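You operate a simulated robot arm through the tools that you are given. There is no shell and no other tool.

Carry out the task below with a simulated robot arm. There is one attempt and no reset: what you move stays moved.

Task
Brush glue on the sole by the brown shoe, let it turn tacky and set the shoe squarely on it.
Fine: red brush, back in its cup; lid on the bench meanwhile, then back on the pot. The extractor keeps running. Nothing else gets glue. A coat counts when it lies all over at full strength: go over it till it gets no stronger.

The check looks at the end state, three seconds after you hand in, the way a careful person would. Anything else that was tipped, shoved, dropped, spilled or broken makes it a failure. A push-on lid holds only when it is set on centred and level and pressed home; a screw cap is set on level and turned clockwise until tight.

Robot
A 7-joint arm with a two-finger parallel gripper, fixed in place. Base frame: the origin is at the foot of the arm, x ahead of it, y to its left, z up. Readings come in cm, rad, newtons and seconds.
With the tool pointing down near the work surface it reaches from about 44 to 72 cm from the base axis. Its first joint turns from -2.897 to 2.897 rad. Payload 3.43 kg.
Tool frame: the origin (TCP) lies between the finger pads and is the grasp point; the fingertips stand 3 cm ahead of it; z points along the fingers, y is the line along which they close. The gripper opens to 9.4 cm. The fingers are 2.8 cm wide and 1 cm thick; the gripper's body (5 by 9.6 cm) begins 5.5 cm behind the TCP.
Orientation is that of the tool frame in the base frame, as [roll, pitch, yaw] about the fixed x, y, z axes, in that order (R = Rz(yaw) Ry(pitch) Rx(roll)). With the fingers straight down and closing along the base's y, the tool's x points along the base's -x, its y along +y and its z along -z.

Tools
- The arm moves only by the tool jog_arm. Its argument "motion" is a list of rows, each a list of 6 numbers: the shift along the base's x, y, z in cm, then the turn, a rotation vector about the base's x, y, z in rad. In form: [[tx, ty, tz, ax, ay, az], ...]. A call has 1 to 20 rows; each row is the pose to reach, as a shift and turn from the pose commanded when the call began. "hand" is the opening, from 0 (shut) to 1 (fully open), set as the call begins (left out, the last holds). Each row takes 0.2 s and may step no farther than 5 cm and 0.15 rad from the row before; otherwise, or with a gripper value out of range, the whole call is refused. Where a pose cannot be reached the arm comes as near as it can. A force on the tool above 90 N (or 10 N above the force at the start of the call, whichever is more), or a blocked arm, ends the call early, and 0.2 s more pass. Each finger travels about 4.5 cm/s and halts on what it meets, pressing with about 31 N; the grip force reading is that of the motor and also rises with nothing between the fingers. The clock runs only during rows and for 0.2 s after the last one: add rows that repeat a pose to give the fingers time. It gives the time, the measured TCP pose, the force on the tool (base axes), the opening and the grip force at its end, in the units of the frame above (readings bear some noise), with the torque about the TCP (base axes, N m) and any sound that the robot's microphone picked up.
- Cameras (640 x 400 px; columns grow to the right, rows downward): "scene" is fixed at [4.99, 64.93, 159.25]; the picture's right is [-0.52, -0.85, 0.00], its down [-0.64, 0.39, -0.66] and it looks along [0.56, -0.34, -0.75] (base axes); focal length 214 px, centre (320, 200). "wrist" rides on the gripper at [7.6, 1.4, -10.3] in the tool frame; the picture's right is [-0.18, 0.98, 0.00], its down [-0.75, -0.14, -0.64] and it looks along [-0.63, -0.12, 0.77] (tool axes); focal length 243 px, centre (320, 200). There is no depth. A picture from a camera that has moved, and an enlarged one, comes with that camera's place and axes in the base frame and with its lens.
- grab_frame(camera): a new picture of that camera. It takes no simulated time.
- close_up(camera, box): a new picture of the part [left, top, right, bottom] of that camera's present view, enlarged. It takes no simulated time.
- sign_off(): hands the job in; it is judged then, once.

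Places have to be worked out from the pictures, the camera data and where the tool is seen. Open the gripper and draw the arm clear of the work before you hand the job in, unless the task says otherwise.

The tools are called after "Call:" by a JSON object that holds its "method" and its "body". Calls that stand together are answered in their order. jog_arm: Moves the arm, as the interface text tells. Its arguments: {"type":"object","properties":{"motion":{"type":"array","items":{"type":"array","items":{"type":"number"}}},"hand":{"type":"number"}},"required":["motion"]} The other tools are called the same way: grab_frame (camera) takes a picture; close_up (camera, box) takes an enlarged picture of a part of a camera's view; sign_off () hands the job in.

At the start:

```text
time: 0.0
ee_pos: [53.04, 19.07, 138.71]
orientation: [-3.141, -0.001, -3.141]
contact_force: [0.7, 0.0, -0.1]
torque: [-0.01, -0.01, -0.04]
gripper_width: 9.41
grip_force: 0.1
```

scene: 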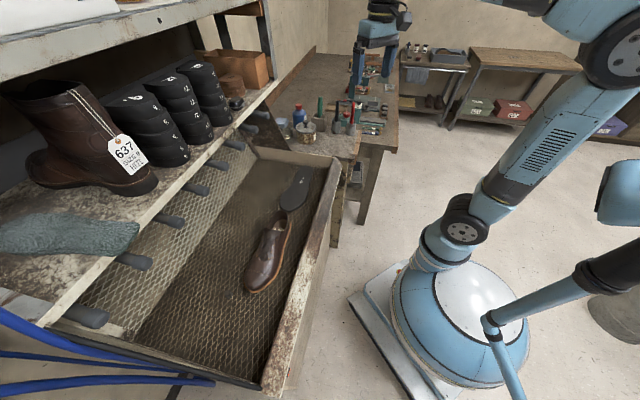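
wrist: 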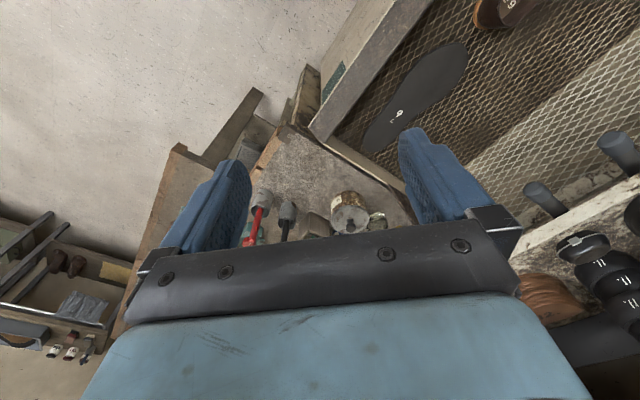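

I start by looking at the work area in more detail; the first pictures show a tray with a sole and a brown shoe, and a bench with pot, cups and brushes.

Call:
{"method": "close_up", "body": {"camera": "scene", "box": [260, 80, 420, 180]}}

Call:
{"method": "close_up", "body": {"camera": "scene", "box": [220, 140, 380, 300]}}

Call:
{"method": "close_up", "body": {"camera": "wrist", "box": [220, 140, 420, 265]}}

Call:
{"method": "close_up", "body": {"camera": "wrist", "box": [320, 0, 560, 150]}}

```text
4.00 times, centred on (340, 130) of scene
camera zoom: at [4.99, 64.93, 159.25], right [-0.52, -0.85, 0.0], down [-0.64, 0.39, -0.66], along [0.56, -0.34, -0.75], focal length 858 px, centre (240, 480)
```

zoom: 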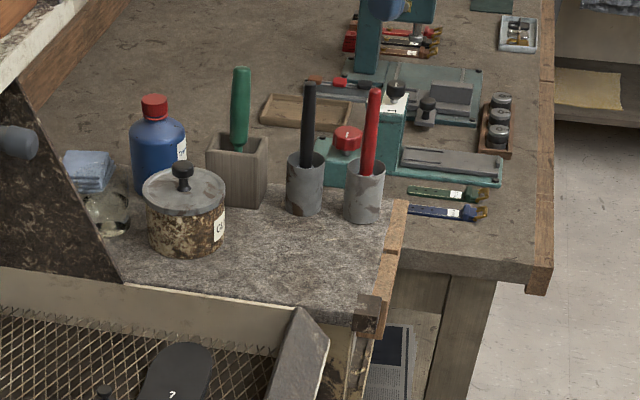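

```text
2.50 times, centred on (300, 220) of scene
camera zoom: at [4.99, 64.93, 159.25], right [-0.52, -0.85, 0.0], down [-0.64, 0.39, -0.66], along [0.56, -0.34, -0.75], focal length 536 px, centre (370, 150)
```

zoom: 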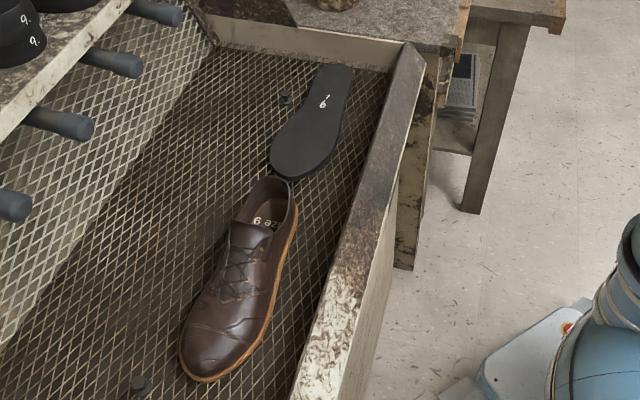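

```text
3.20 times, centred on (320, 202) of wrist
camera zoom: at [45.46, 20.3, 149.0], right [0.18, 0.98, 0.0], down [0.75, -0.14, 0.64], along [0.63, -0.12, -0.77], focal length 776 px, centre (320, 192)
```

zoom: 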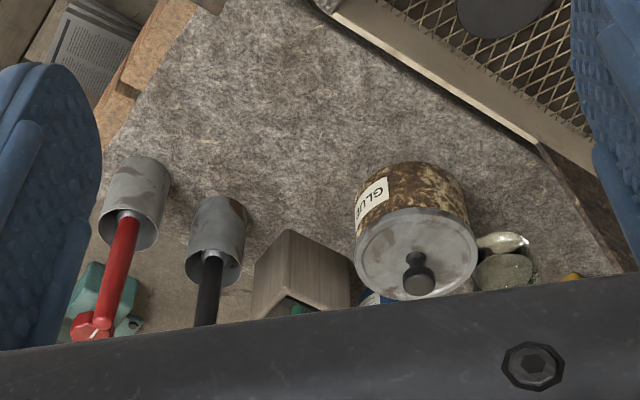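

```text
2.67 times, centred on (440, 75) of wrist
camera zoom: at [45.46, 20.3, 149.0], right [0.18, 0.98, 0.0], down [0.75, -0.14, 0.64], along [0.63, -0.12, -0.77], focal length 647 px, centre (0, 533)
```

zoom: 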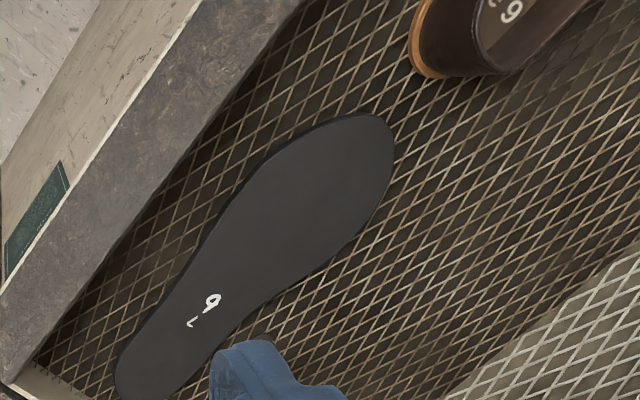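

The triangulated pot and brushes seem to lie about 90 cm out, which conflicts with the stated reach, so I check the gripper's and base's appearance in the scene view.

Call:
{"method": "close_up", "body": {"camera": "scene", "box": [320, 0, 480, 100]}}

Call:
{"method": "close_up", "body": {"camera": "scene", "box": [340, 180, 640, 400]}}

Call:
{"method": "close_up", "body": {"camera": "scene", "box": [0, 60, 280, 240]}}

Call:
{"method": "close_up", "body": {"camera": "scene", "box": [280, 90, 360, 140]}}

```text
4.00 times, centred on (400, 50) of scene
camera zoom: at [4.99, 64.93, 159.25], right [-0.52, -0.85, 0.0], down [-0.64, 0.39, -0.66], along [0.56, -0.34, -0.75], focal length 858 px, centre (0, 800)
```

zoom: 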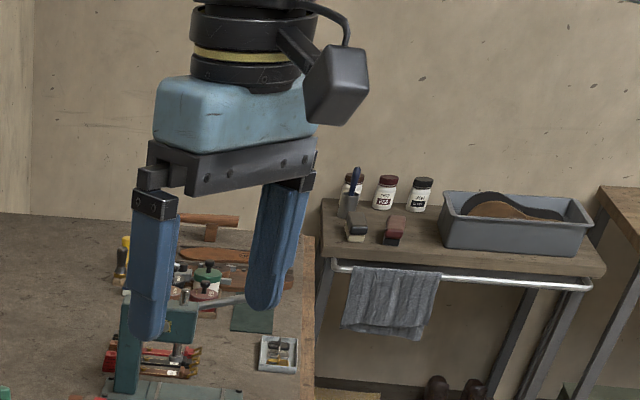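

```text
1.82 times, centred on (490, 290) of scene
camera zoom: at [4.99, 64.93, 159.25], right [-0.52, -0.85, 0.0], down [-0.64, 0.39, -0.66], along [0.56, -0.34, -0.75], focal length 390 px, centre (11, 36)
```

zoom: 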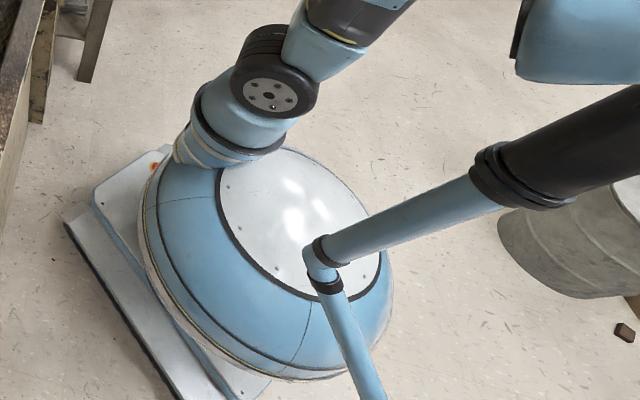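

```text
2.22 times, centred on (140, 150) of scene
camera zoom: at [4.99, 64.93, 159.25], right [-0.52, -0.85, 0.0], down [-0.64, 0.39, -0.66], along [0.56, -0.34, -0.75], focal length 477 px, centre (720, 311)
```

zoom: 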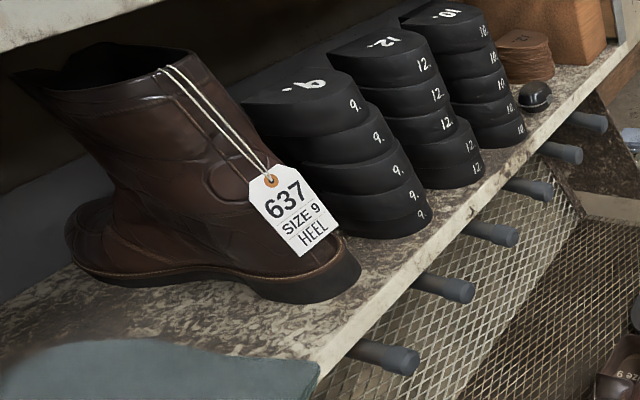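

```text
8.00 times, centred on (320, 115) of scene
camera zoom: at [4.99, 64.93, 159.25], right [-0.52, -0.85, 0.0], down [-0.64, 0.39, -0.66], along [0.56, -0.34, -0.75], focal length 1716 px, centre (320, 880)
```

zoom: 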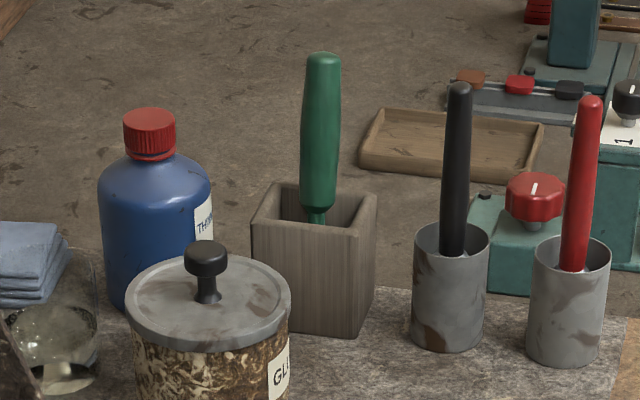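

The TCP projection agrees with where the fingers are seen, so the camera data hold. I move forward and toward the bench at height to get new views and to test the reach.

Call:
{"method": "jog_arm", "body": {"motion": [[4, 0, 0, 0, 0, 0], [8, 0, 0, 0, 0, 0], [12, 0, 0, 0, 0, 0], [16, 0, 0, 0, 0, 0], [16, 0, 0, 0, 0, 0]]}}

```text
time: 1.2
ee_pos: [68.79, 18.84, 138.56]
orientation: [3.14, 0.001, -3.14]
contact_force: [0.1, 0.0, 0.3]
torque: [-0.01, 0.01, -0.01]
gripper_width: 9.4
grip_force: 0.1
```

Call:
{"method": "grab_frame", "body": {"camera": "wrist"}}

Call:
{"method": "grab_frame", "body": {"camera": "scene"}}

```text
taken
camera wrist: at [61.3, 20.18, 148.85], right [0.18, 0.98, 0.0], down [0.75, -0.14, 0.64], along [0.63, -0.12, -0.77], focal length 243 px, centre (320, 200)
```

wrist: 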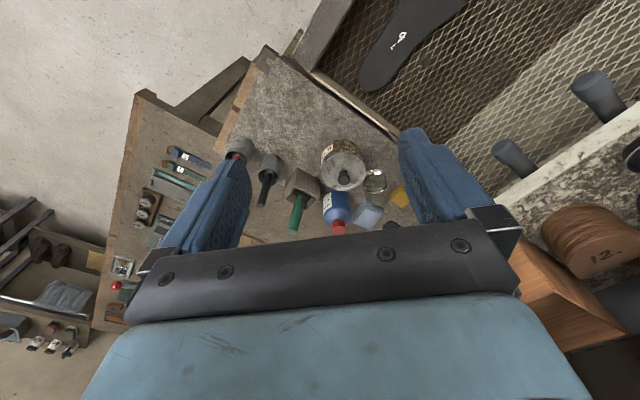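

```text
taken
```

scene: 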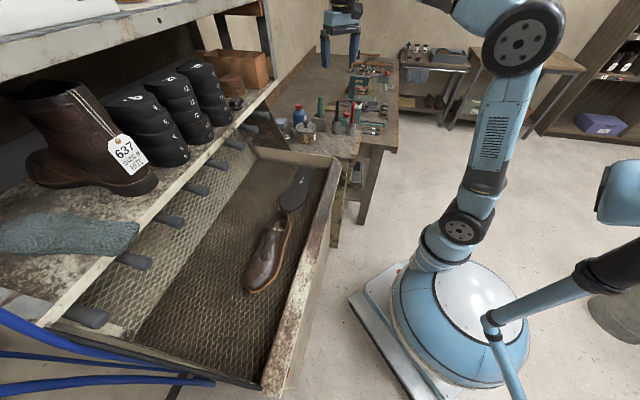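

Triangulation from the two wrist views again puts the pot's lid knob near (94, 20, 101). I probe the reach toward it at a safe height.

Call:
{"method": "jog_arm", "body": {"motion": [[4, 0, -2, 0, 0, 0], [8, 0, -4, 0, 0, 0], [12, 0, -6, 0, 0, 0], [16, 0, -8, 0, 0, 0], [16, 0, -8, 0, 0, 0], [16, 0, -8, 0, 0, 0]]}}

```text
time: 2.6
ee_pos: [85.09, 18.57, 130.66]
orientation: [3.141, 0.001, -3.141]
contact_force: [1.0, 0.4, -0.9]
torque: [-0.03, -0.01, -0.03]
gripper_width: 9.41
grip_force: 0.1
```

The arm reaches x=85 without trouble, so I go on toward the pot and take pictures from there.

Call:
{"method": "jog_arm", "body": {"motion": [[3, 0, -2, 0, 0, 0], [6, 0, -4, 0, 0, 0], [9, 0, -6, 0, 0, 0], [9, 0, -6, 0, 0, 0], [9, 0, -6, 0, 0, 0]]}}

Call:
{"method": "grab_frame", "body": {"camera": "wrist"}}

Call:
{"method": "grab_frame", "body": {"camera": "scene"}}

```text
time: 3.8
ee_pos: [94.31, 18.88, 124.87]
orientation: [-3.141, 0.0, -3.141]
contact_force: [0.0, -0.1, -0.2]
torque: [0.03, 0.01, 0.01]
gripper_width: 9.38
grip_force: 0.1
```

```text
taken
camera wrist: at [86.64, 20.21, 135.12], right [0.18, 0.98, 0.0], down [0.75, -0.14, 0.64], along [0.63, -0.12, -0.77], focal length 243 px, centre (320, 200)
```

wrist: 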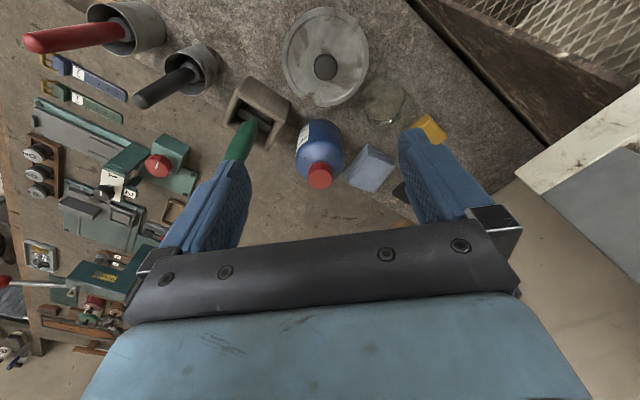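

```text
taken
```

scene: 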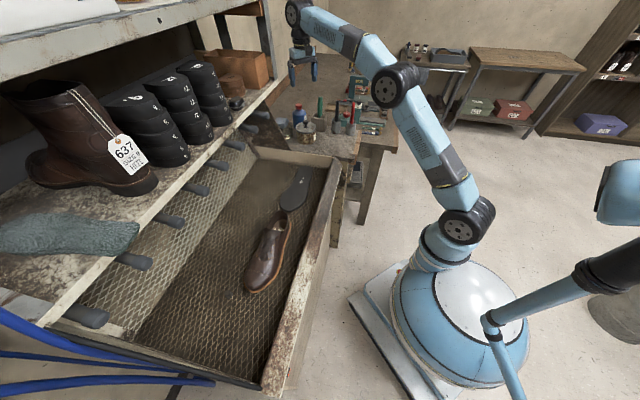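

The arm reaches over the pot fine. I take detailed wrist close-ups from here to locate the pot, cups and brushes precisely.

Call:
{"method": "close_up", "body": {"camera": "wrist", "box": [240, 0, 440, 125]}}

Call:
{"method": "close_up", "body": {"camera": "wrist", "box": [0, 0, 240, 150]}}

Call:
{"method": "close_up", "body": {"camera": "scene", "box": [270, 40, 390, 140]}}

Call:
{"method": "close_up", "body": {"camera": "wrist", "box": [100, 100, 260, 200]}}

```text
3.20 times, centred on (340, 62) of wrist
camera zoom: at [86.64, 20.21, 135.12], right [0.18, 0.98, 0.0], down [0.75, -0.14, 0.64], along [0.63, -0.12, -0.77], focal length 776 px, centre (256, 640)
```

zoom: 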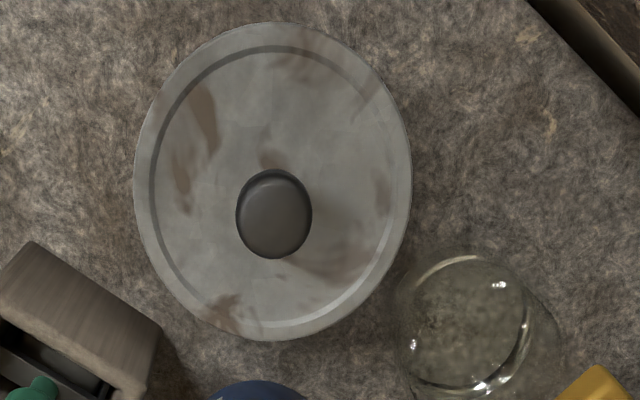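

```text
2.67 times, centred on (120, 75) of wrist
camera zoom: at [86.64, 20.21, 135.12], right [0.18, 0.98, 0.0], down [0.75, -0.14, 0.64], along [0.63, -0.12, -0.77], focal length 647 px, centre (853, 533)
```

zoom: 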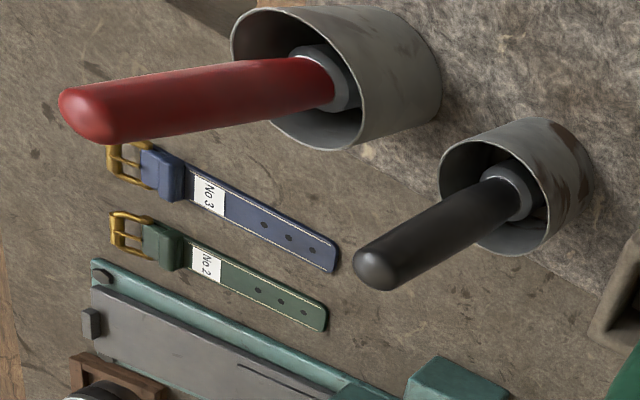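

```text
4.00 times, centred on (330, 90) of scene
camera zoom: at [4.99, 64.93, 159.25], right [-0.52, -0.85, 0.0], down [-0.64, 0.39, -0.66], along [0.56, -0.34, -0.75], focal length 858 px, centre (280, 640)
```

zoom: 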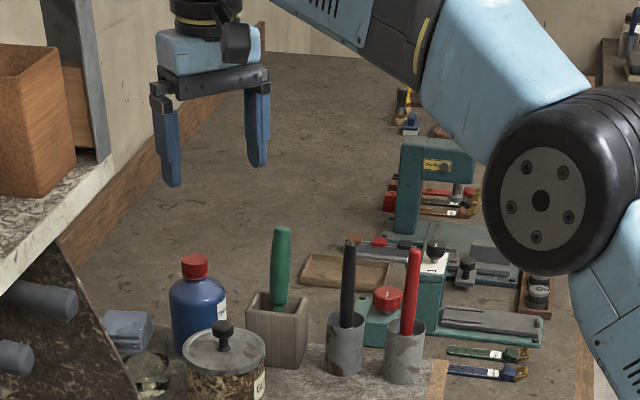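

```text
4.00 times, centred on (180, 150) of wrist
camera zoom: at [86.64, 20.21, 135.12], right [0.18, 0.98, 0.0], down [0.75, -0.14, 0.64], along [0.63, -0.12, -0.77], focal length 970 px, centre (880, 400)
```

zoom: 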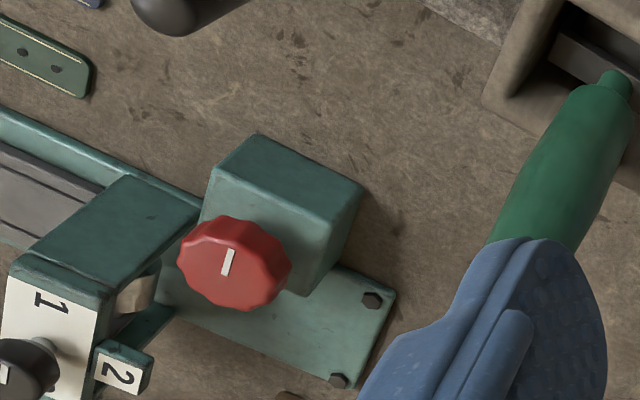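

From the combined rays I judge the lid's knob top at about (92.3, 19.9, 105.5), the lid plate at z≈102.5 and the bench at z≈96. I move above the knob and check from both cameras.

Call:
{"method": "jog_arm", "body": {"motion": [[-1, 0.5, -4, 0, 0, 0], [-2, 1.0, -8, 0, 0, 0], [-2, 1.0, -12.0, 0, 0, 0], [-2, 1.0, -12.0, 0, 0, 0], [-2, 1.0, -12.0, 0, 0, 0]], "hand": 1}}

Call:
{"method": "grab_frame", "body": {"camera": "wrist"}}

Call:
{"method": "close_up", "body": {"camera": "scene", "box": [260, 70, 360, 145]}}

```text
time: 5.0
ee_pos: [92.03, 20.04, 112.86]
orientation: [-3.141, 0.001, 3.141]
contact_force: [-0.4, -0.2, -0.2]
torque: [-0.02, 0.0, 0.02]
gripper_width: 9.43
grip_force: 0.0
```

```text
taken
camera wrist: at [84.45, 21.36, 123.11], right [0.18, 0.98, 0.0], down [0.75, -0.14, 0.64], along [0.63, -0.12, -0.77], focal length 243 px, centre (320, 200)
```

wrist: 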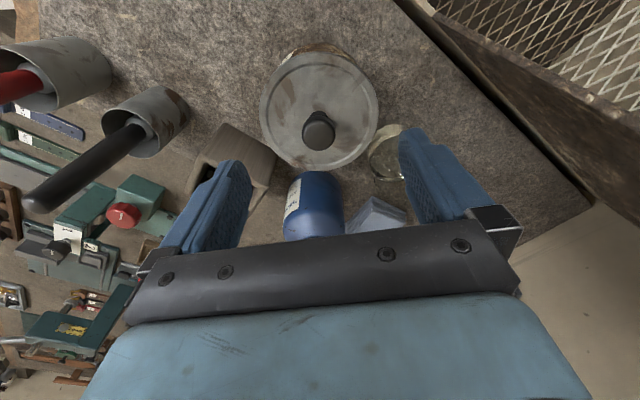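

```text
5.33 times, centred on (310, 108) of scene
camera zoom: at [4.99, 64.93, 159.25], right [-0.52, -0.85, 0.0], down [-0.64, 0.39, -0.66], along [0.56, -0.34, -0.75], focal length 1144 px, centre (373, 693)
```

zoom: 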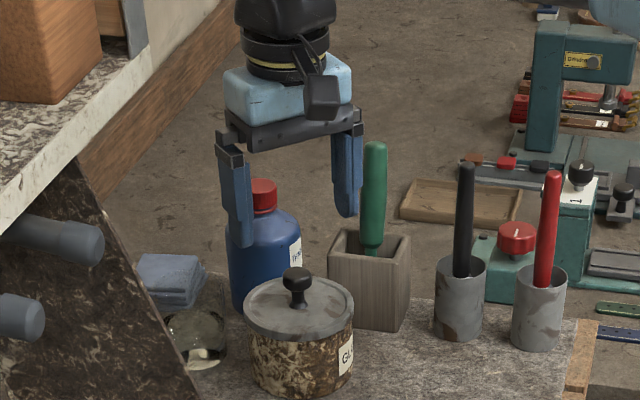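

The knob appears at about (92.4, 19.8), with the fingers straddling it along y. I shift slightly and lower until the tips are beside the knob.

Call:
{"method": "jog_arm", "body": {"motion": [[0.35, -0.15, -2, 0, 0, 0], [0.35, -0.15, -4, 0, 0, 0], [0.35, -0.15, -6.0, 0, 0, 0], [0.35, -0.15, -6.0, 0, 0, 0]]}}

Call:
{"method": "grab_frame", "body": {"camera": "wrist"}}

Call:
{"method": "close_up", "body": {"camera": "scene", "box": [260, 85, 340, 135]}}

```text
time: 6.0
ee_pos: [92.46, 19.86, 106.64]
orientation: [3.141, -0.001, 3.141]
contact_force: [0.1, -0.3, 0.0]
torque: [0.02, -0.01, 0.0]
gripper_width: 9.41
grip_force: 0.0
```

```text
taken
camera wrist: at [84.92, 21.22, 116.95], right [0.18, 0.98, 0.0], down [0.75, -0.14, 0.64], along [0.63, -0.12, -0.77], focal length 243 px, centre (320, 200)
```

wrist: 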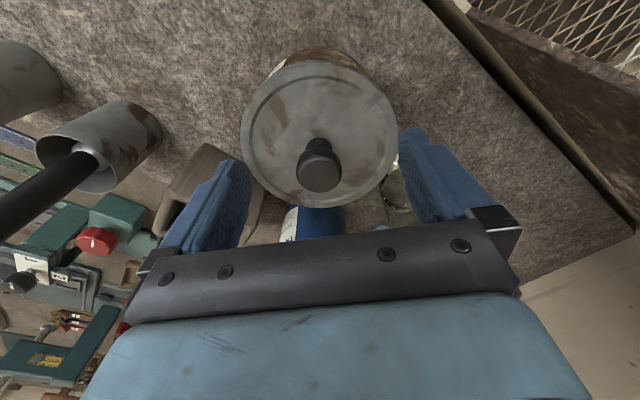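

```text
8.00 times, centred on (300, 110) of scene
camera zoom: at [4.99, 64.93, 159.25], right [-0.52, -0.85, 0.0], down [-0.64, 0.39, -0.66], along [0.56, -0.34, -0.75], focal length 1716 px, centre (480, 920)
```

zoom: 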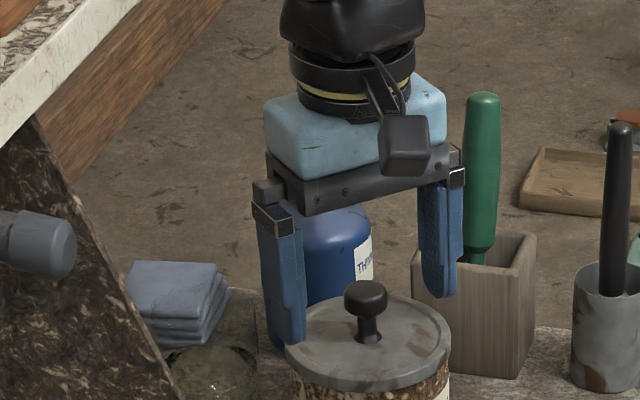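

The tips are about 1.5 cm above the lid plate, on either side of the knob. I lower 1 cm more and close.

Call:
{"method": "jog_arm", "body": {"motion": [[-0.1, 0, -0.5, 0, 0, 0], [-0.1, 0, -1.0, 0, 0, 0], [-0.1, 0, -1.0, 0, 0, 0]]}}

Call:
{"method": "jog_arm", "body": {"motion": [[0, 0, 0, 0, 0, 0], [0, 0, 0, 0, 0, 0], [0, 0, 0, 0, 0, 0], [0, 0, 0, 0, 0, 0], [0, 0, 0, 0, 0, 0], [0, 0, 0, 0, 0, 0]], "hand": 0}}

Call:
{"method": "grab_frame", "body": {"camera": "wrist"}}

Call:
{"method": "close_up", "body": {"camera": "scene", "box": [260, 85, 340, 135]}}

```text
time: 6.8
ee_pos: [92.46, 19.84, 105.68]
orientation: [3.14, -0.001, -3.141]
contact_force: [-0.1, 0.5, 1.4]
torque: [0.0, 0.02, 0.02]
gripper_width: 9.41
grip_force: 0.0
```

```text
time: 8.2
ee_pos: [92.39, 19.77, 105.78]
orientation: [-3.14, 0.001, 3.141]
contact_force: [0.0, -1.6, -0.2]
torque: [-0.04, 0.03, 0.04]
gripper_width: 2.56
grip_force: 30.9
heard: snap
```

```text
taken
camera wrist: at [84.81, 21.16, 115.97], right [0.18, 0.98, 0.0], down [0.75, -0.14, 0.64], along [0.63, -0.12, -0.77], focal length 243 px, centre (320, 200)
```

wrist: 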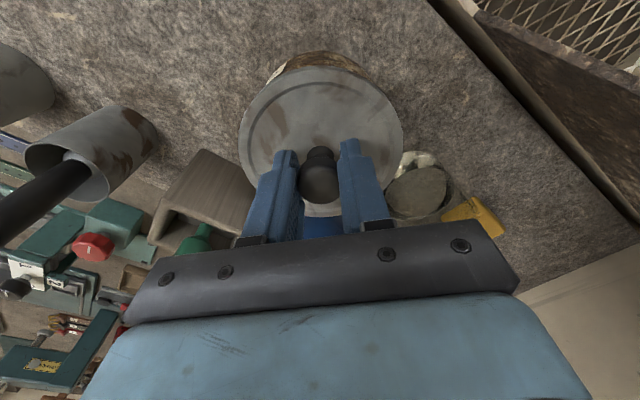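

```text
8.00 times, centred on (300, 110) of scene
camera zoom: at [4.99, 64.93, 159.25], right [-0.52, -0.85, 0.0], down [-0.64, 0.39, -0.66], along [0.56, -0.34, -0.75], focal length 1716 px, centre (480, 920)
```

zoom: 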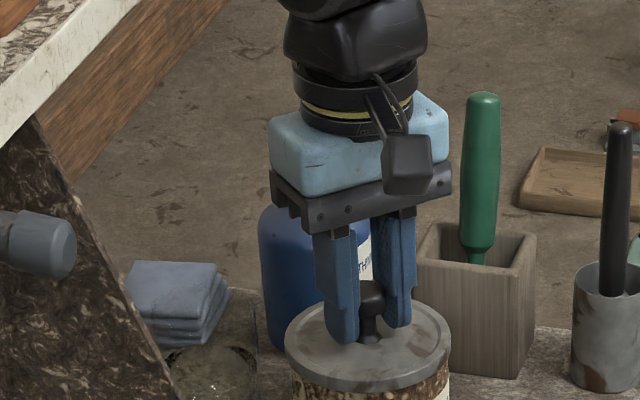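

The knob is gripped (2.56 cm wide) and a snap was heard. I lift straight up slowly and watch the force.

Call:
{"method": "jog_arm", "body": {"motion": [[0, 0, 0.3, 0, 0, 0], [0, 0, 0.6, 0, 0, 0], [0, 0, 1.0, 0, 0, 0], [0, 0, 1.5, 0, 0, 0], [0, 0, 2, 0, 0, 0], [0, 0, 3, 0, 0, 0]]}}

Call:
{"method": "grab_frame", "body": {"camera": "wrist"}}

Call:
{"method": "close_up", "body": {"camera": "scene", "box": [260, 85, 340, 135]}}

```text
time: 9.6
ee_pos: [92.23, 19.67, 108.7]
orientation: [3.142, -0.001, -3.141]
contact_force: [0.6, 1.0, -1.0]
torque: [0.01, 0.0, -0.01]
gripper_width: 2.55
grip_force: 30.8
```

```text
taken
camera wrist: at [84.69, 21.09, 119.0], right [0.18, 0.98, 0.0], down [0.75, -0.14, 0.64], along [0.63, -0.12, -0.77], focal length 243 px, centre (320, 200)
```

wrist: 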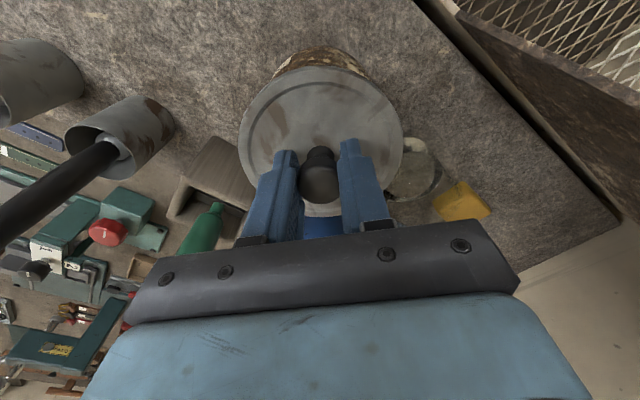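

```text
8.00 times, centred on (300, 110) of scene
camera zoom: at [4.99, 64.93, 159.25], right [-0.52, -0.85, 0.0], down [-0.64, 0.39, -0.66], along [0.56, -0.34, -0.75], focal length 1716 px, centre (480, 920)
```

zoom: 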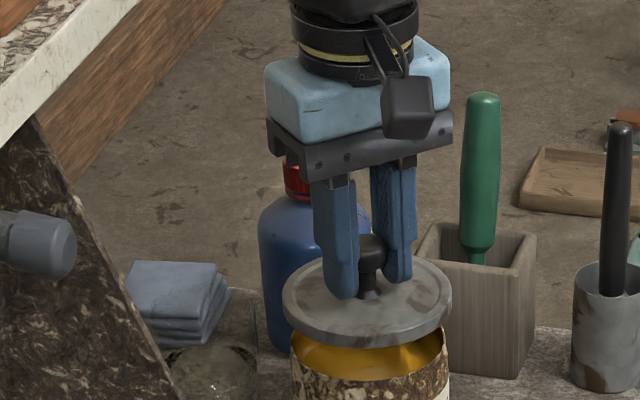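

The lid is off, with amber glue in the pot. I raise it, carry it to the free felt area near (80.5, 12) and lower partway.

Call:
{"method": "jog_arm", "body": {"motion": [[0, 0, 3, 0, 0, 0], [0, 0, 5, 0, 0, 0], [-3, -2, 5, 0, 0, 0], [-6, -4, 5, 0, 0, 0], [-9, -6, 5, 0, 0, 0], [-11.7, -7.7, 5, 0, 0, 0], [-11.7, -7.7, 2, 0, 0, 0], [-11.7, -7.7, -1, 0, 0, 0], [-11.7, -7.7, -4, 0, 0, 0], [-11.7, -7.7, -5.5, 0, 0, 0], [-11.7, -7.7, -5.5, 0, 0, 0]]}}

Call:
{"method": "grab_frame", "body": {"camera": "wrist"}}

Call:
{"method": "close_up", "body": {"camera": "scene", "box": [280, 90, 360, 140]}}

```text
time: 12.0
ee_pos: [80.48, 12.26, 103.15]
orientation: [3.14, 0.002, -3.141]
contact_force: [-0.1, 0.0, -0.4]
torque: [0.02, -0.02, 0.0]
gripper_width: 2.59
grip_force: 31.3
```

```text
taken
camera wrist: at [72.89, 13.44, 113.51], right [0.18, 0.98, 0.0], down [0.75, -0.14, 0.64], along [0.63, -0.12, -0.77], focal length 243 px, centre (320, 200)
```

wrist: 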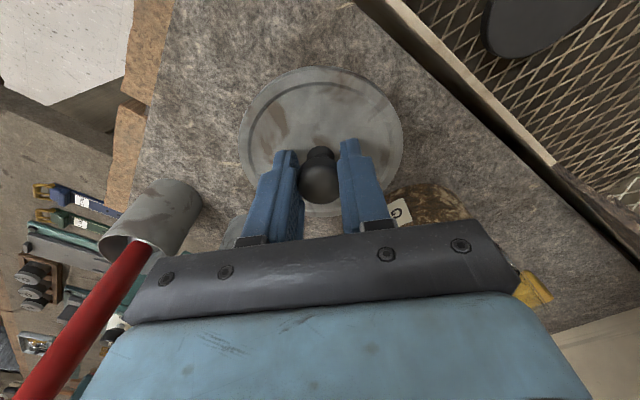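

```text
8.00 times, centred on (320, 115) of scene
camera zoom: at [4.99, 64.93, 159.25], right [-0.52, -0.85, 0.0], down [-0.64, 0.39, -0.66], along [0.56, -0.34, -0.75], focal length 1716 px, centre (320, 880)
```

zoom: 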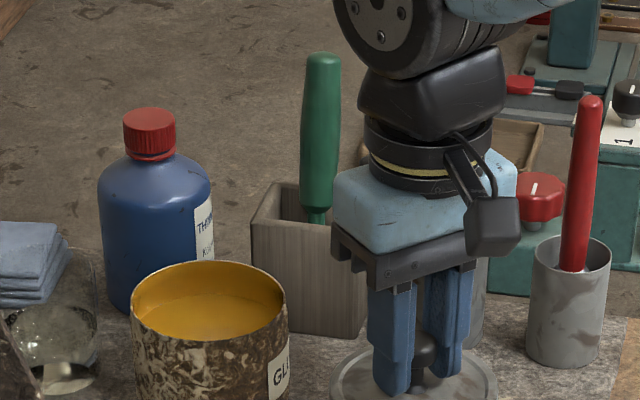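

The lid is held level over clear felt. I lower in small steps, watching for contact.

Call:
{"method": "jog_arm", "body": {"motion": [[0, 0, -0.4, 0, 0, 0], [0, 0, -0.8, 0, 0, 0], [0, 0, -1.2, 0, 0, 0], [0, 0, -1.2, 0, 0, 0]]}}

Call:
{"method": "close_up", "body": {"camera": "scene", "box": [300, 110, 364, 150]}}

```text
time: 13.0
ee_pos: [80.54, 12.01, 101.96]
orientation: [-3.141, -0.002, 3.141]
contact_force: [0.3, -1.0, 0.6]
torque: [-0.02, 0.0, -0.02]
gripper_width: 2.57
grip_force: 31.1
```

```text
10.00 times, centred on (332, 130) of scene
camera zoom: at [4.99, 64.93, 159.25], right [-0.52, -0.85, 0.0], down [-0.64, 0.39, -0.66], along [0.56, -0.34, -0.75], focal length 2145 px, centre (200, 900)
```

zoom: 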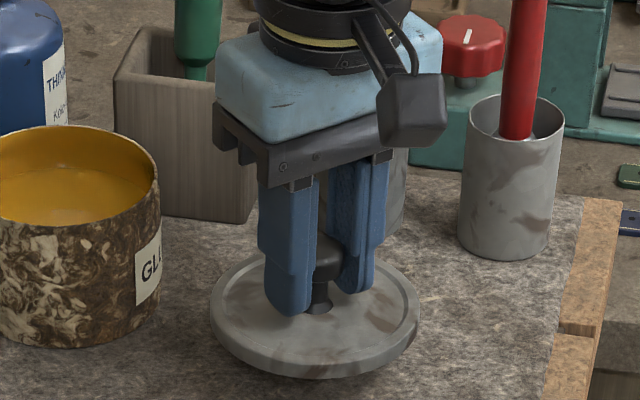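

Still no contact. I continue down in smaller steps.

Call:
{"method": "jog_arm", "body": {"motion": [[0, 0, -0.3, 0, 0, 0], [0, 0, -0.6, 0, 0, 0], [0, 0, -0.6, 0, 0, 0]]}}

Call:
{"method": "jog_arm", "body": {"motion": [[0, 0, -0.3, 0, 0, 0], [0, 0, -0.3, 0, 0, 0]]}}

Call:
{"method": "close_up", "body": {"camera": "scene", "box": [300, 110, 364, 150]}}

```text
time: 13.8
ee_pos: [80.63, 12.12, 101.44]
orientation: [3.141, -0.001, -3.141]
contact_force: [0.4, 0.6, -0.4]
torque: [0.01, -0.01, -0.05]
gripper_width: 2.54
grip_force: 30.9
```

```text
time: 14.4
ee_pos: [80.61, 12.08, 101.04]
orientation: [3.142, -0.002, -3.141]
contact_force: [0.5, -0.1, -1.2]
torque: [0.01, 0.0, -0.01]
gripper_width: 2.55
grip_force: 30.6
```

```text
10.00 times, centred on (332, 130) of scene
camera zoom: at [4.99, 64.93, 159.25], right [-0.52, -0.85, 0.0], down [-0.64, 0.39, -0.66], along [0.56, -0.34, -0.75], focal length 2145 px, centre (200, 900)
```

zoom: 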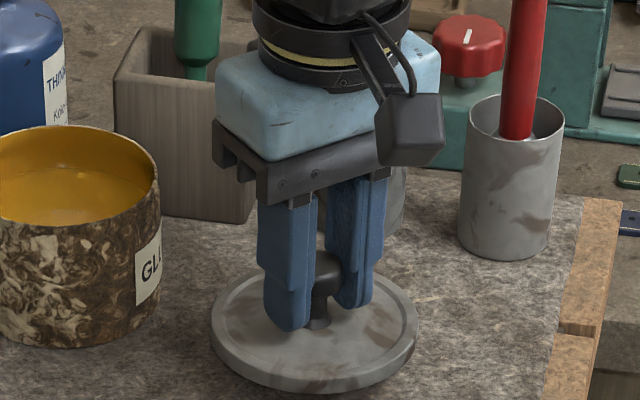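

Still free of contact, though close by the look of the shadow. I keep lowering in 0.3 cm steps.

Call:
{"method": "jog_arm", "body": {"motion": [[0, 0, -0.3, 0, 0, 0], [0, 0, -0.3, 0, 0, 0]]}}

Call:
{"method": "jog_arm", "body": {"motion": [[0, 0, -0.3, 0, 0, 0], [0, 0, -0.3, 0, 0, 0]]}}

Call:
{"method": "jog_arm", "body": {"motion": [[0, 0, -0.3, 0, 0, 0], [0, 0, -0.3, 0, 0, 0]]}}

Call:
{"method": "close_up", "body": {"camera": "scene", "box": [300, 110, 364, 150]}}

```text
time: 15.0
ee_pos: [80.56, 12.04, 100.75]
orientation: [3.141, 0.001, -3.141]
contact_force: [0.3, -0.2, -1.0]
torque: [0.01, -0.01, 0.0]
gripper_width: 2.56
grip_force: 31.6
```

```text
time: 15.6
ee_pos: [80.61, 12.03, 100.38]
orientation: [3.141, 0.0, 3.141]
contact_force: [0.2, -0.2, -0.7]
torque: [-0.01, -0.02, -0.03]
gripper_width: 2.54
grip_force: 30.9
```

```text
time: 16.2
ee_pos: [80.58, 12.05, 100.04]
orientation: [3.141, -0.002, 3.141]
contact_force: [-1.1, 0.8, -0.1]
torque: [-0.02, -0.03, 0.02]
gripper_width: 2.54
grip_force: 31.4
```

```text
10.00 times, centred on (332, 130) of scene
camera zoom: at [4.99, 64.93, 159.25], right [-0.52, -0.85, 0.0], down [-0.64, 0.39, -0.66], along [0.56, -0.34, -0.75], focal length 2145 px, centre (200, 900)
```

zoom: 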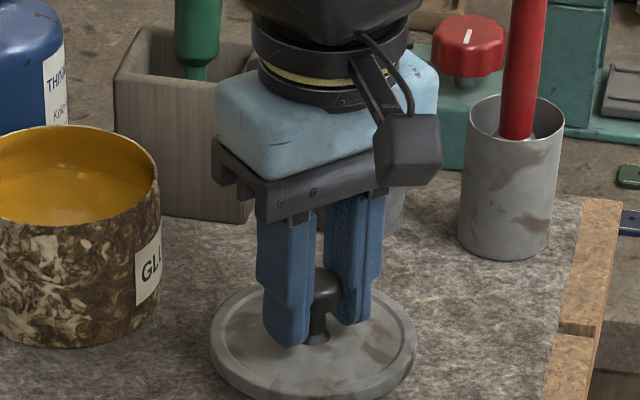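

The lid is still moving down freely, so the bench is lower than I guessed. I continue.

Call:
{"method": "jog_arm", "body": {"motion": [[0, 0, -0.3, 0, 0, 0], [0, 0, -0.3, 0, 0, 0]]}}

Call:
{"method": "jog_arm", "body": {"motion": [[0, 0, -0.3, 0, 0, 0], [0, 0, -0.3, 0, 0, 0]]}}

Call:
{"method": "jog_arm", "body": {"motion": [[0, 0, -0.3, 0, 0, 0], [0, 0, -0.3, 0, 0, 0]]}}

Call:
{"method": "close_up", "body": {"camera": "scene", "box": [300, 115, 364, 155]}}

```text
time: 16.8
ee_pos: [80.67, 12.05, 99.93]
orientation: [3.14, 0.0, -3.141]
contact_force: [0.1, -0.4, -0.3]
torque: [0.0, 0.0, 0.04]
gripper_width: 2.56
grip_force: 30.6
```

```text
time: 17.4
ee_pos: [80.63, 12.03, 99.59]
orientation: [3.141, 0.0, 3.141]
contact_force: [0.1, -0.3, -0.3]
torque: [0.01, -0.05, -0.02]
gripper_width: 2.56
grip_force: 30.8
```

```text
time: 18.0
ee_pos: [80.57, 12.14, 99.33]
orientation: [-3.141, 0.0, -3.141]
contact_force: [0.2, 0.4, -0.5]
torque: [-0.04, 0.02, 0.01]
gripper_width: 2.56
grip_force: 30.6
```

```text
10.00 times, centred on (332, 135) of scene
camera zoom: at [4.99, 64.93, 159.25], right [-0.52, -0.85, 0.0], down [-0.64, 0.39, -0.66], along [0.56, -0.34, -0.75], focal length 2145 px, centre (200, 850)
```

zoom: 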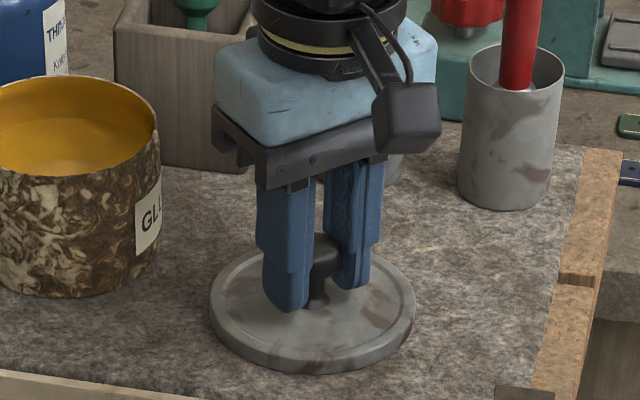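

No contact yet; shadows show a small gap. I keep lowering step by step.

Call:
{"method": "jog_arm", "body": {"motion": [[0, 0, -0.3, 0, 0, 0], [0, 0, -0.3, 0, 0, 0]]}}

Call:
{"method": "jog_arm", "body": {"motion": [[0, 0, -0.3, 0, 0, 0], [0, 0, -0.3, 0, 0, 0]]}}

Call:
{"method": "jog_arm", "body": {"motion": [[0, 0, -0.3, 0, 0, 0], [0, 0, -0.3, 0, 0, 0]]}}

Call:
{"method": "close_up", "body": {"camera": "scene", "box": [300, 115, 364, 155]}}

```text
time: 18.6
ee_pos: [80.65, 12.01, 99.17]
orientation: [3.139, 0.002, 3.141]
contact_force: [5.0, 0.3, 27.2]
torque: [0.0, 0.04, 0.14]
gripper_width: 2.59
grip_force: 30.8
```

```text
time: 19.2
ee_pos: [80.58, 12.11, 98.97]
orientation: [3.139, 0.005, 3.142]
contact_force: [12.5, 1.8, 48.9]
torque: [-0.03, -0.11, 0.16]
gripper_width: 2.57
grip_force: 31.6
```

```text
time: 19.8
ee_pos: [80.54, 12.0, 98.86]
orientation: [-3.141, 0.009, -3.141]
contact_force: [11.6, 0.8, 70.7]
torque: [-0.13, 0.12, 0.1]
gripper_width: 2.56
grip_force: 31.1
```

```text
10.00 times, centred on (332, 135) of scene
camera zoom: at [4.99, 64.93, 159.25], right [-0.52, -0.85, 0.0], down [-0.64, 0.39, -0.66], along [0.56, -0.34, -0.75], focal length 2145 px, centre (200, 850)
```

zoom: 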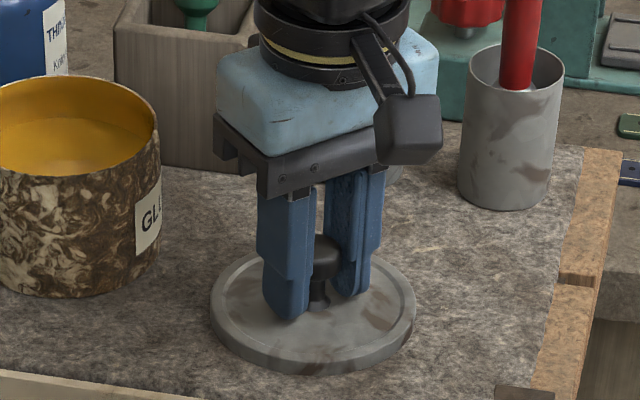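

Contact was made at TCP z≈99.2 and the push rose to 70 N, so I ease back up to take the load off before opening.

Call:
{"method": "jog_arm", "body": {"motion": [[0, 0, 0.3, 0, 0, 0], [0, 0, 0.65, 0, 0, 0], [0, 0, 0.65, 0, 0, 0]]}}

```text
time: 20.6
ee_pos: [80.55, 12.19, 98.93]
orientation: [-3.141, -0.004, -3.14]
contact_force: [8.5, -1.0, 14.6]
torque: [0.04, -0.4, -0.04]
gripper_width: 2.6
grip_force: 30.8
```

Residual 15 N; I raise a little more and then open the fingers.

Call:
{"method": "jog_arm", "body": {"motion": [[0, 0, 0.15, 0, 0, 0], [0, 0, 0.15, 0, 0, 0]]}}

Call:
{"method": "jog_arm", "body": {"motion": [[0, 0, 0, 0, 0, 0], [0, 0, 0, 0, 0, 0], [0, 0, 0, 0, 0, 0], [0, 0, 0, 0, 0, 0], [0, 0, 0, 0, 0, 0]], "hand": 1}}

Call:
{"method": "grab_frame", "body": {"camera": "wrist"}}

Call:
{"method": "close_up", "body": {"camera": "scene", "box": [300, 115, 364, 155]}}

```text
time: 21.2
ee_pos: [80.44, 12.09, 99.12]
orientation: [-3.141, -0.004, -3.14]
contact_force: [-0.1, -0.3, -0.7]
torque: [-0.03, -0.03, 0.02]
gripper_width: 2.59
grip_force: 30.9
```

```text
time: 22.4
ee_pos: [80.58, 12.13, 99.21]
orientation: [3.141, 0.0, -3.142]
contact_force: [-0.6, -0.1, -0.3]
torque: [0.0, 0.0, 0.04]
gripper_width: 9.37
grip_force: 0.0
```

```text
taken
camera wrist: at [73.02, 13.47, 109.52], right [0.18, 0.98, 0.0], down [0.75, -0.14, 0.64], along [0.63, -0.12, -0.77], focal length 243 px, centre (320, 200)
```

wrist: 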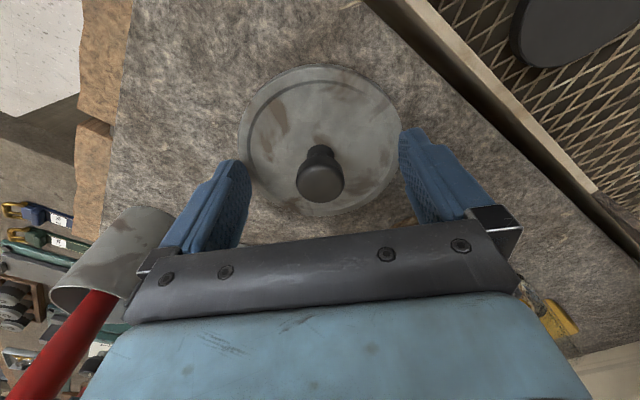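

```text
10.00 times, centred on (332, 135) of scene
camera zoom: at [4.99, 64.93, 159.25], right [-0.52, -0.85, 0.0], down [-0.64, 0.39, -0.66], along [0.56, -0.34, -0.75], focal length 2145 px, centre (200, 850)
```

zoom: 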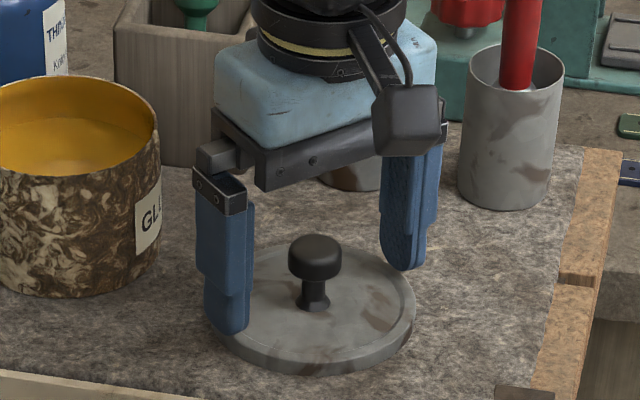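

The lid stands flat on the felt and is released. I rise straight up and move above the red brush at about (85.3, -2.9).

Call:
{"method": "jog_arm", "body": {"motion": [[0, 0, 4, 0, 0, 0], [0, 0, 8, 0, 0, 0], [0, 0, 12.5, 0, 0, 0], [0, 0, 17, 0, 0, 0], [0, 0, 21, 0, 0, 0], [1.5, -4.5, 21, 0, 0, 0], [3, -9, 21, 0, 0, 0], [4.5, -13, 21, 0, 0, 0], [4.7, -15, 21, 0, 0, 0], [4.7, -15, 21, 0, 0, 0]]}}

Call:
{"method": "grab_frame", "body": {"camera": "wrist"}}

Call:
{"method": "close_up", "body": {"camera": "scene", "box": [300, 70, 396, 130]}}

```text
time: 24.6
ee_pos: [85.31, -2.89, 120.1]
orientation: [-3.14, -0.002, 3.141]
contact_force: [0.6, 0.1, -0.3]
torque: [0.0, -0.04, -0.01]
gripper_width: 9.38
grip_force: 0.0
```

```text
taken
camera wrist: at [77.79, -1.56, 130.42], right [0.18, 0.98, 0.0], down [0.75, -0.14, 0.64], along [0.63, -0.12, -0.77], focal length 243 px, centre (320, 200)
```

wrist: 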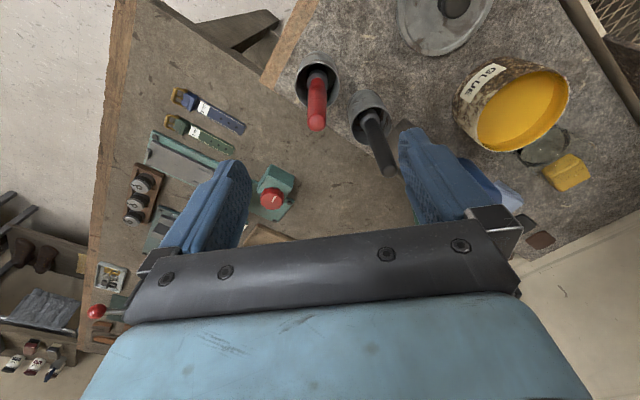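

```text
6.67 times, centred on (348, 100) of scene
camera zoom: at [4.99, 64.93, 159.25], right [-0.52, -0.85, 0.0], down [-0.64, 0.39, -0.66], along [0.56, -0.34, -0.75], focal length 1430 px, centre (133, 867)
```

zoom: 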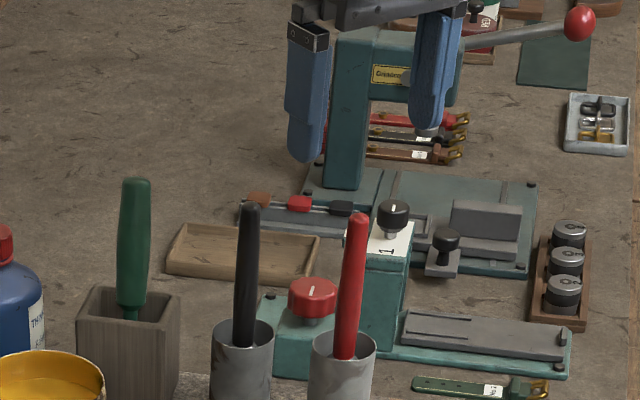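

The red handle's axis is at about (84.9, -3.1), between the open fingers. I lower over it and check again before closing.

Call:
{"method": "jog_arm", "body": {"motion": [[-0.4, -0.1, -4, 0, 0, 0], [-0.4, -0.1, -8, 0, 0, 0], [-0.4, -0.1, -8, 0, 0, 0]]}}

Call:
{"method": "grab_frame", "body": {"camera": "wrist"}}

Call:
{"method": "close_up", "body": {"camera": "scene", "box": [300, 80, 396, 140]}}

```text
time: 25.4
ee_pos: [85.01, -2.86, 112.03]
orientation: [3.141, 0.0, 3.141]
contact_force: [0.1, -0.2, -0.8]
torque: [-0.04, 0.0, -0.01]
gripper_width: 9.41
grip_force: 0.0
```

```text
taken
camera wrist: at [77.43, -1.53, 122.37], right [0.18, 0.98, 0.0], down [0.75, -0.14, 0.64], along [0.63, -0.12, -0.77], focal length 243 px, centre (320, 200)
```

wrist: 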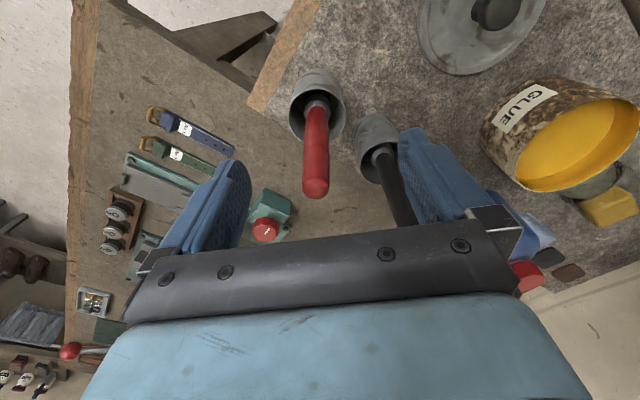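

```text
6.67 times, centred on (348, 110) of scene
camera zoom: at [4.99, 64.93, 159.25], right [-0.52, -0.85, 0.0], down [-0.64, 0.39, -0.66], along [0.56, -0.34, -0.75], focal length 1430 px, centre (133, 800)
```

zoom: 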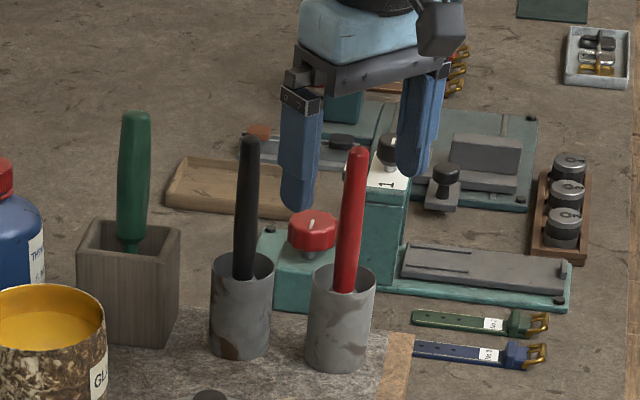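

The handle lies within 0.2 cm of the tool axis. I lower to z≈108 and close on the handle.

Call:
{"method": "jog_arm", "body": {"motion": [[-0.15, -0.15, -2, 0, 0, 0], [-0.15, -0.15, -4, 0, 0, 0], [-0.15, -0.15, -4, 0, 0, 0]]}}

Call:
{"method": "jog_arm", "body": {"motion": [[0, 0, 0, 0, 0, 0], [0, 0, 0, 0, 0, 0], [0, 0, 0, 0, 0, 0], [0, 0, 0, 0, 0, 0], [0, 0, 0, 0, 0, 0], [0, 0, 0, 0, 0, 0]], "hand": 0}}

Call:
{"method": "grab_frame", "body": {"camera": "wrist"}}

Call:
{"method": "close_up", "body": {"camera": "scene", "box": [300, 80, 396, 140]}}

```text
time: 26.2
ee_pos: [84.82, -3.11, 108.12]
orientation: [-3.141, 0.0, 3.142]
contact_force: [-0.8, 0.0, -0.1]
torque: [-0.01, 0.01, -0.01]
gripper_width: 9.4
grip_force: 0.0
```

```text
time: 27.6
ee_pos: [84.86, -3.24, 108.18]
orientation: [-3.141, 0.001, -3.141]
contact_force: [-0.8, -0.4, 0.1]
torque: [-0.05, -0.02, 0.0]
gripper_width: 1.69
grip_force: 31.0
```

```text
taken
camera wrist: at [77.27, -1.79, 118.48], right [0.18, 0.98, 0.0], down [0.75, -0.14, 0.64], along [0.63, -0.12, -0.77], focal length 243 px, centre (320, 200)
```

wrist: 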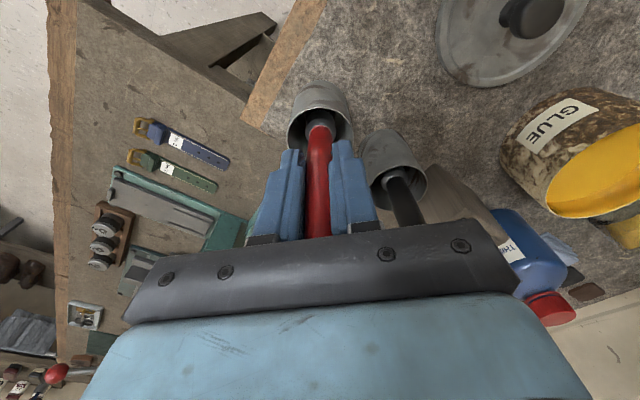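

```text
6.67 times, centred on (348, 110) of scene
camera zoom: at [4.99, 64.93, 159.25], right [-0.52, -0.85, 0.0], down [-0.64, 0.39, -0.66], along [0.56, -0.34, -0.75], focal length 1430 px, centre (133, 800)
```

zoom: 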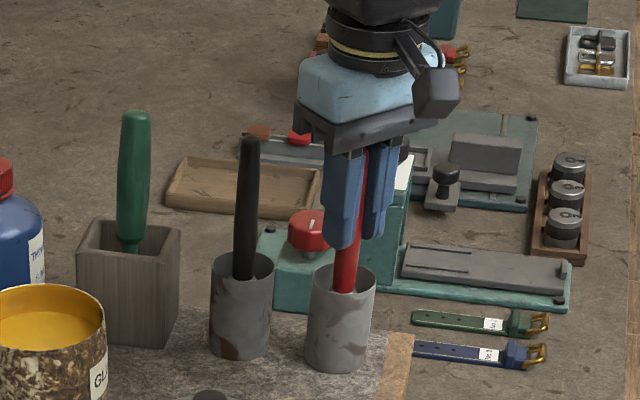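

The handle is gripped (1.69 cm); this pose, about (84.9, -3.2, 108.2), is where it must return. I lift straight up and look at the bristles.

Call:
{"method": "jog_arm", "body": {"motion": [[0, 0, 1, 0, 0, 0], [0, 0, 3, 0, 0, 0], [0, 0, 6, 0, 0, 0], [0, 0, 9, 0, 0, 0], [0, 0, 12, 0, 0, 0], [0, 0, 12, 0, 0, 0]]}}

Call:
{"method": "grab_frame", "body": {"camera": "wrist"}}

Call:
{"method": "close_up", "body": {"camera": "scene", "box": [300, 70, 396, 130]}}

Call:
{"method": "close_up", "body": {"camera": "wrist", "box": [260, 40, 380, 115]}}

```text
time: 29.0
ee_pos: [84.88, -3.35, 120.04]
orientation: [-3.142, 0.0, 3.14]
contact_force: [0.0, 0.7, -0.6]
torque: [0.02, -0.02, -0.01]
gripper_width: 1.71
grip_force: 30.7
```

```text
taken
camera wrist: at [77.35, -1.97, 130.33], right [0.18, 0.98, 0.0], down [0.75, -0.14, 0.64], along [0.63, -0.12, -0.77], focal length 243 px, centre (320, 200)
```

wrist: 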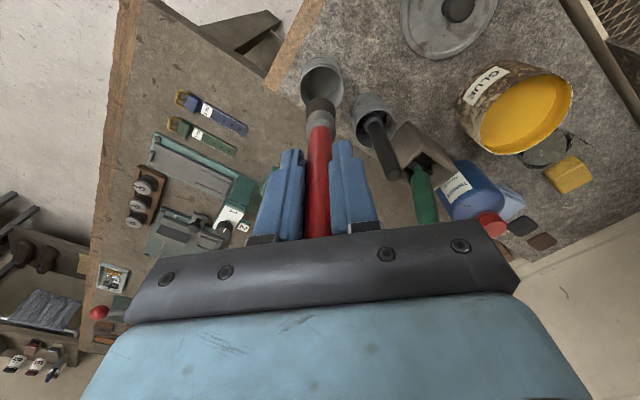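

```text
6.67 times, centred on (348, 100) of scene
camera zoom: at [4.99, 64.93, 159.25], right [-0.52, -0.85, 0.0], down [-0.64, 0.39, -0.66], along [0.56, -0.34, -0.75], focal length 1430 px, centre (133, 867)
```

zoom: 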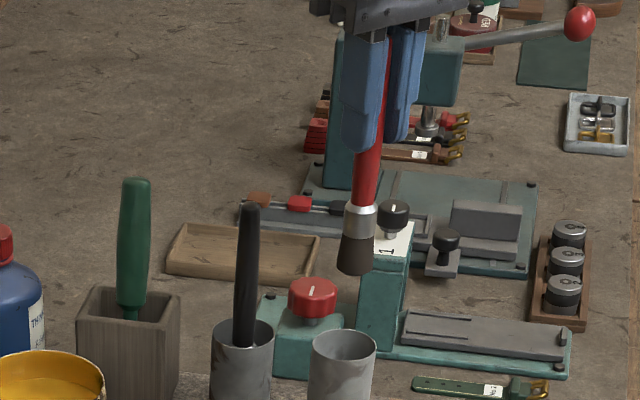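

```text
5.33 times, centred on (320, 78) of wrist
camera zoom: at [77.35, -1.97, 130.33], right [0.18, 0.98, 0.0], down [0.75, -0.14, 0.64], along [0.63, -0.12, -0.77], focal length 1294 px, centre (320, 853)
```

zoom: 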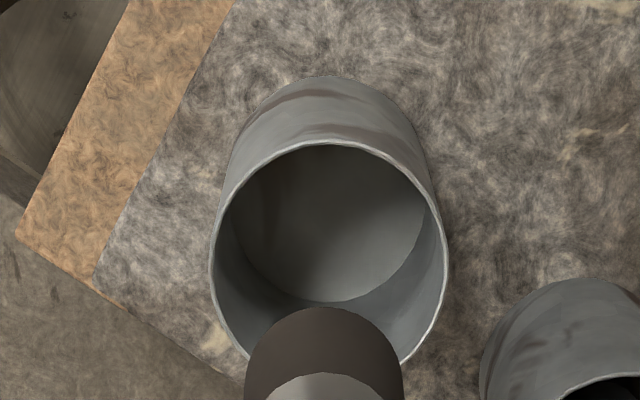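

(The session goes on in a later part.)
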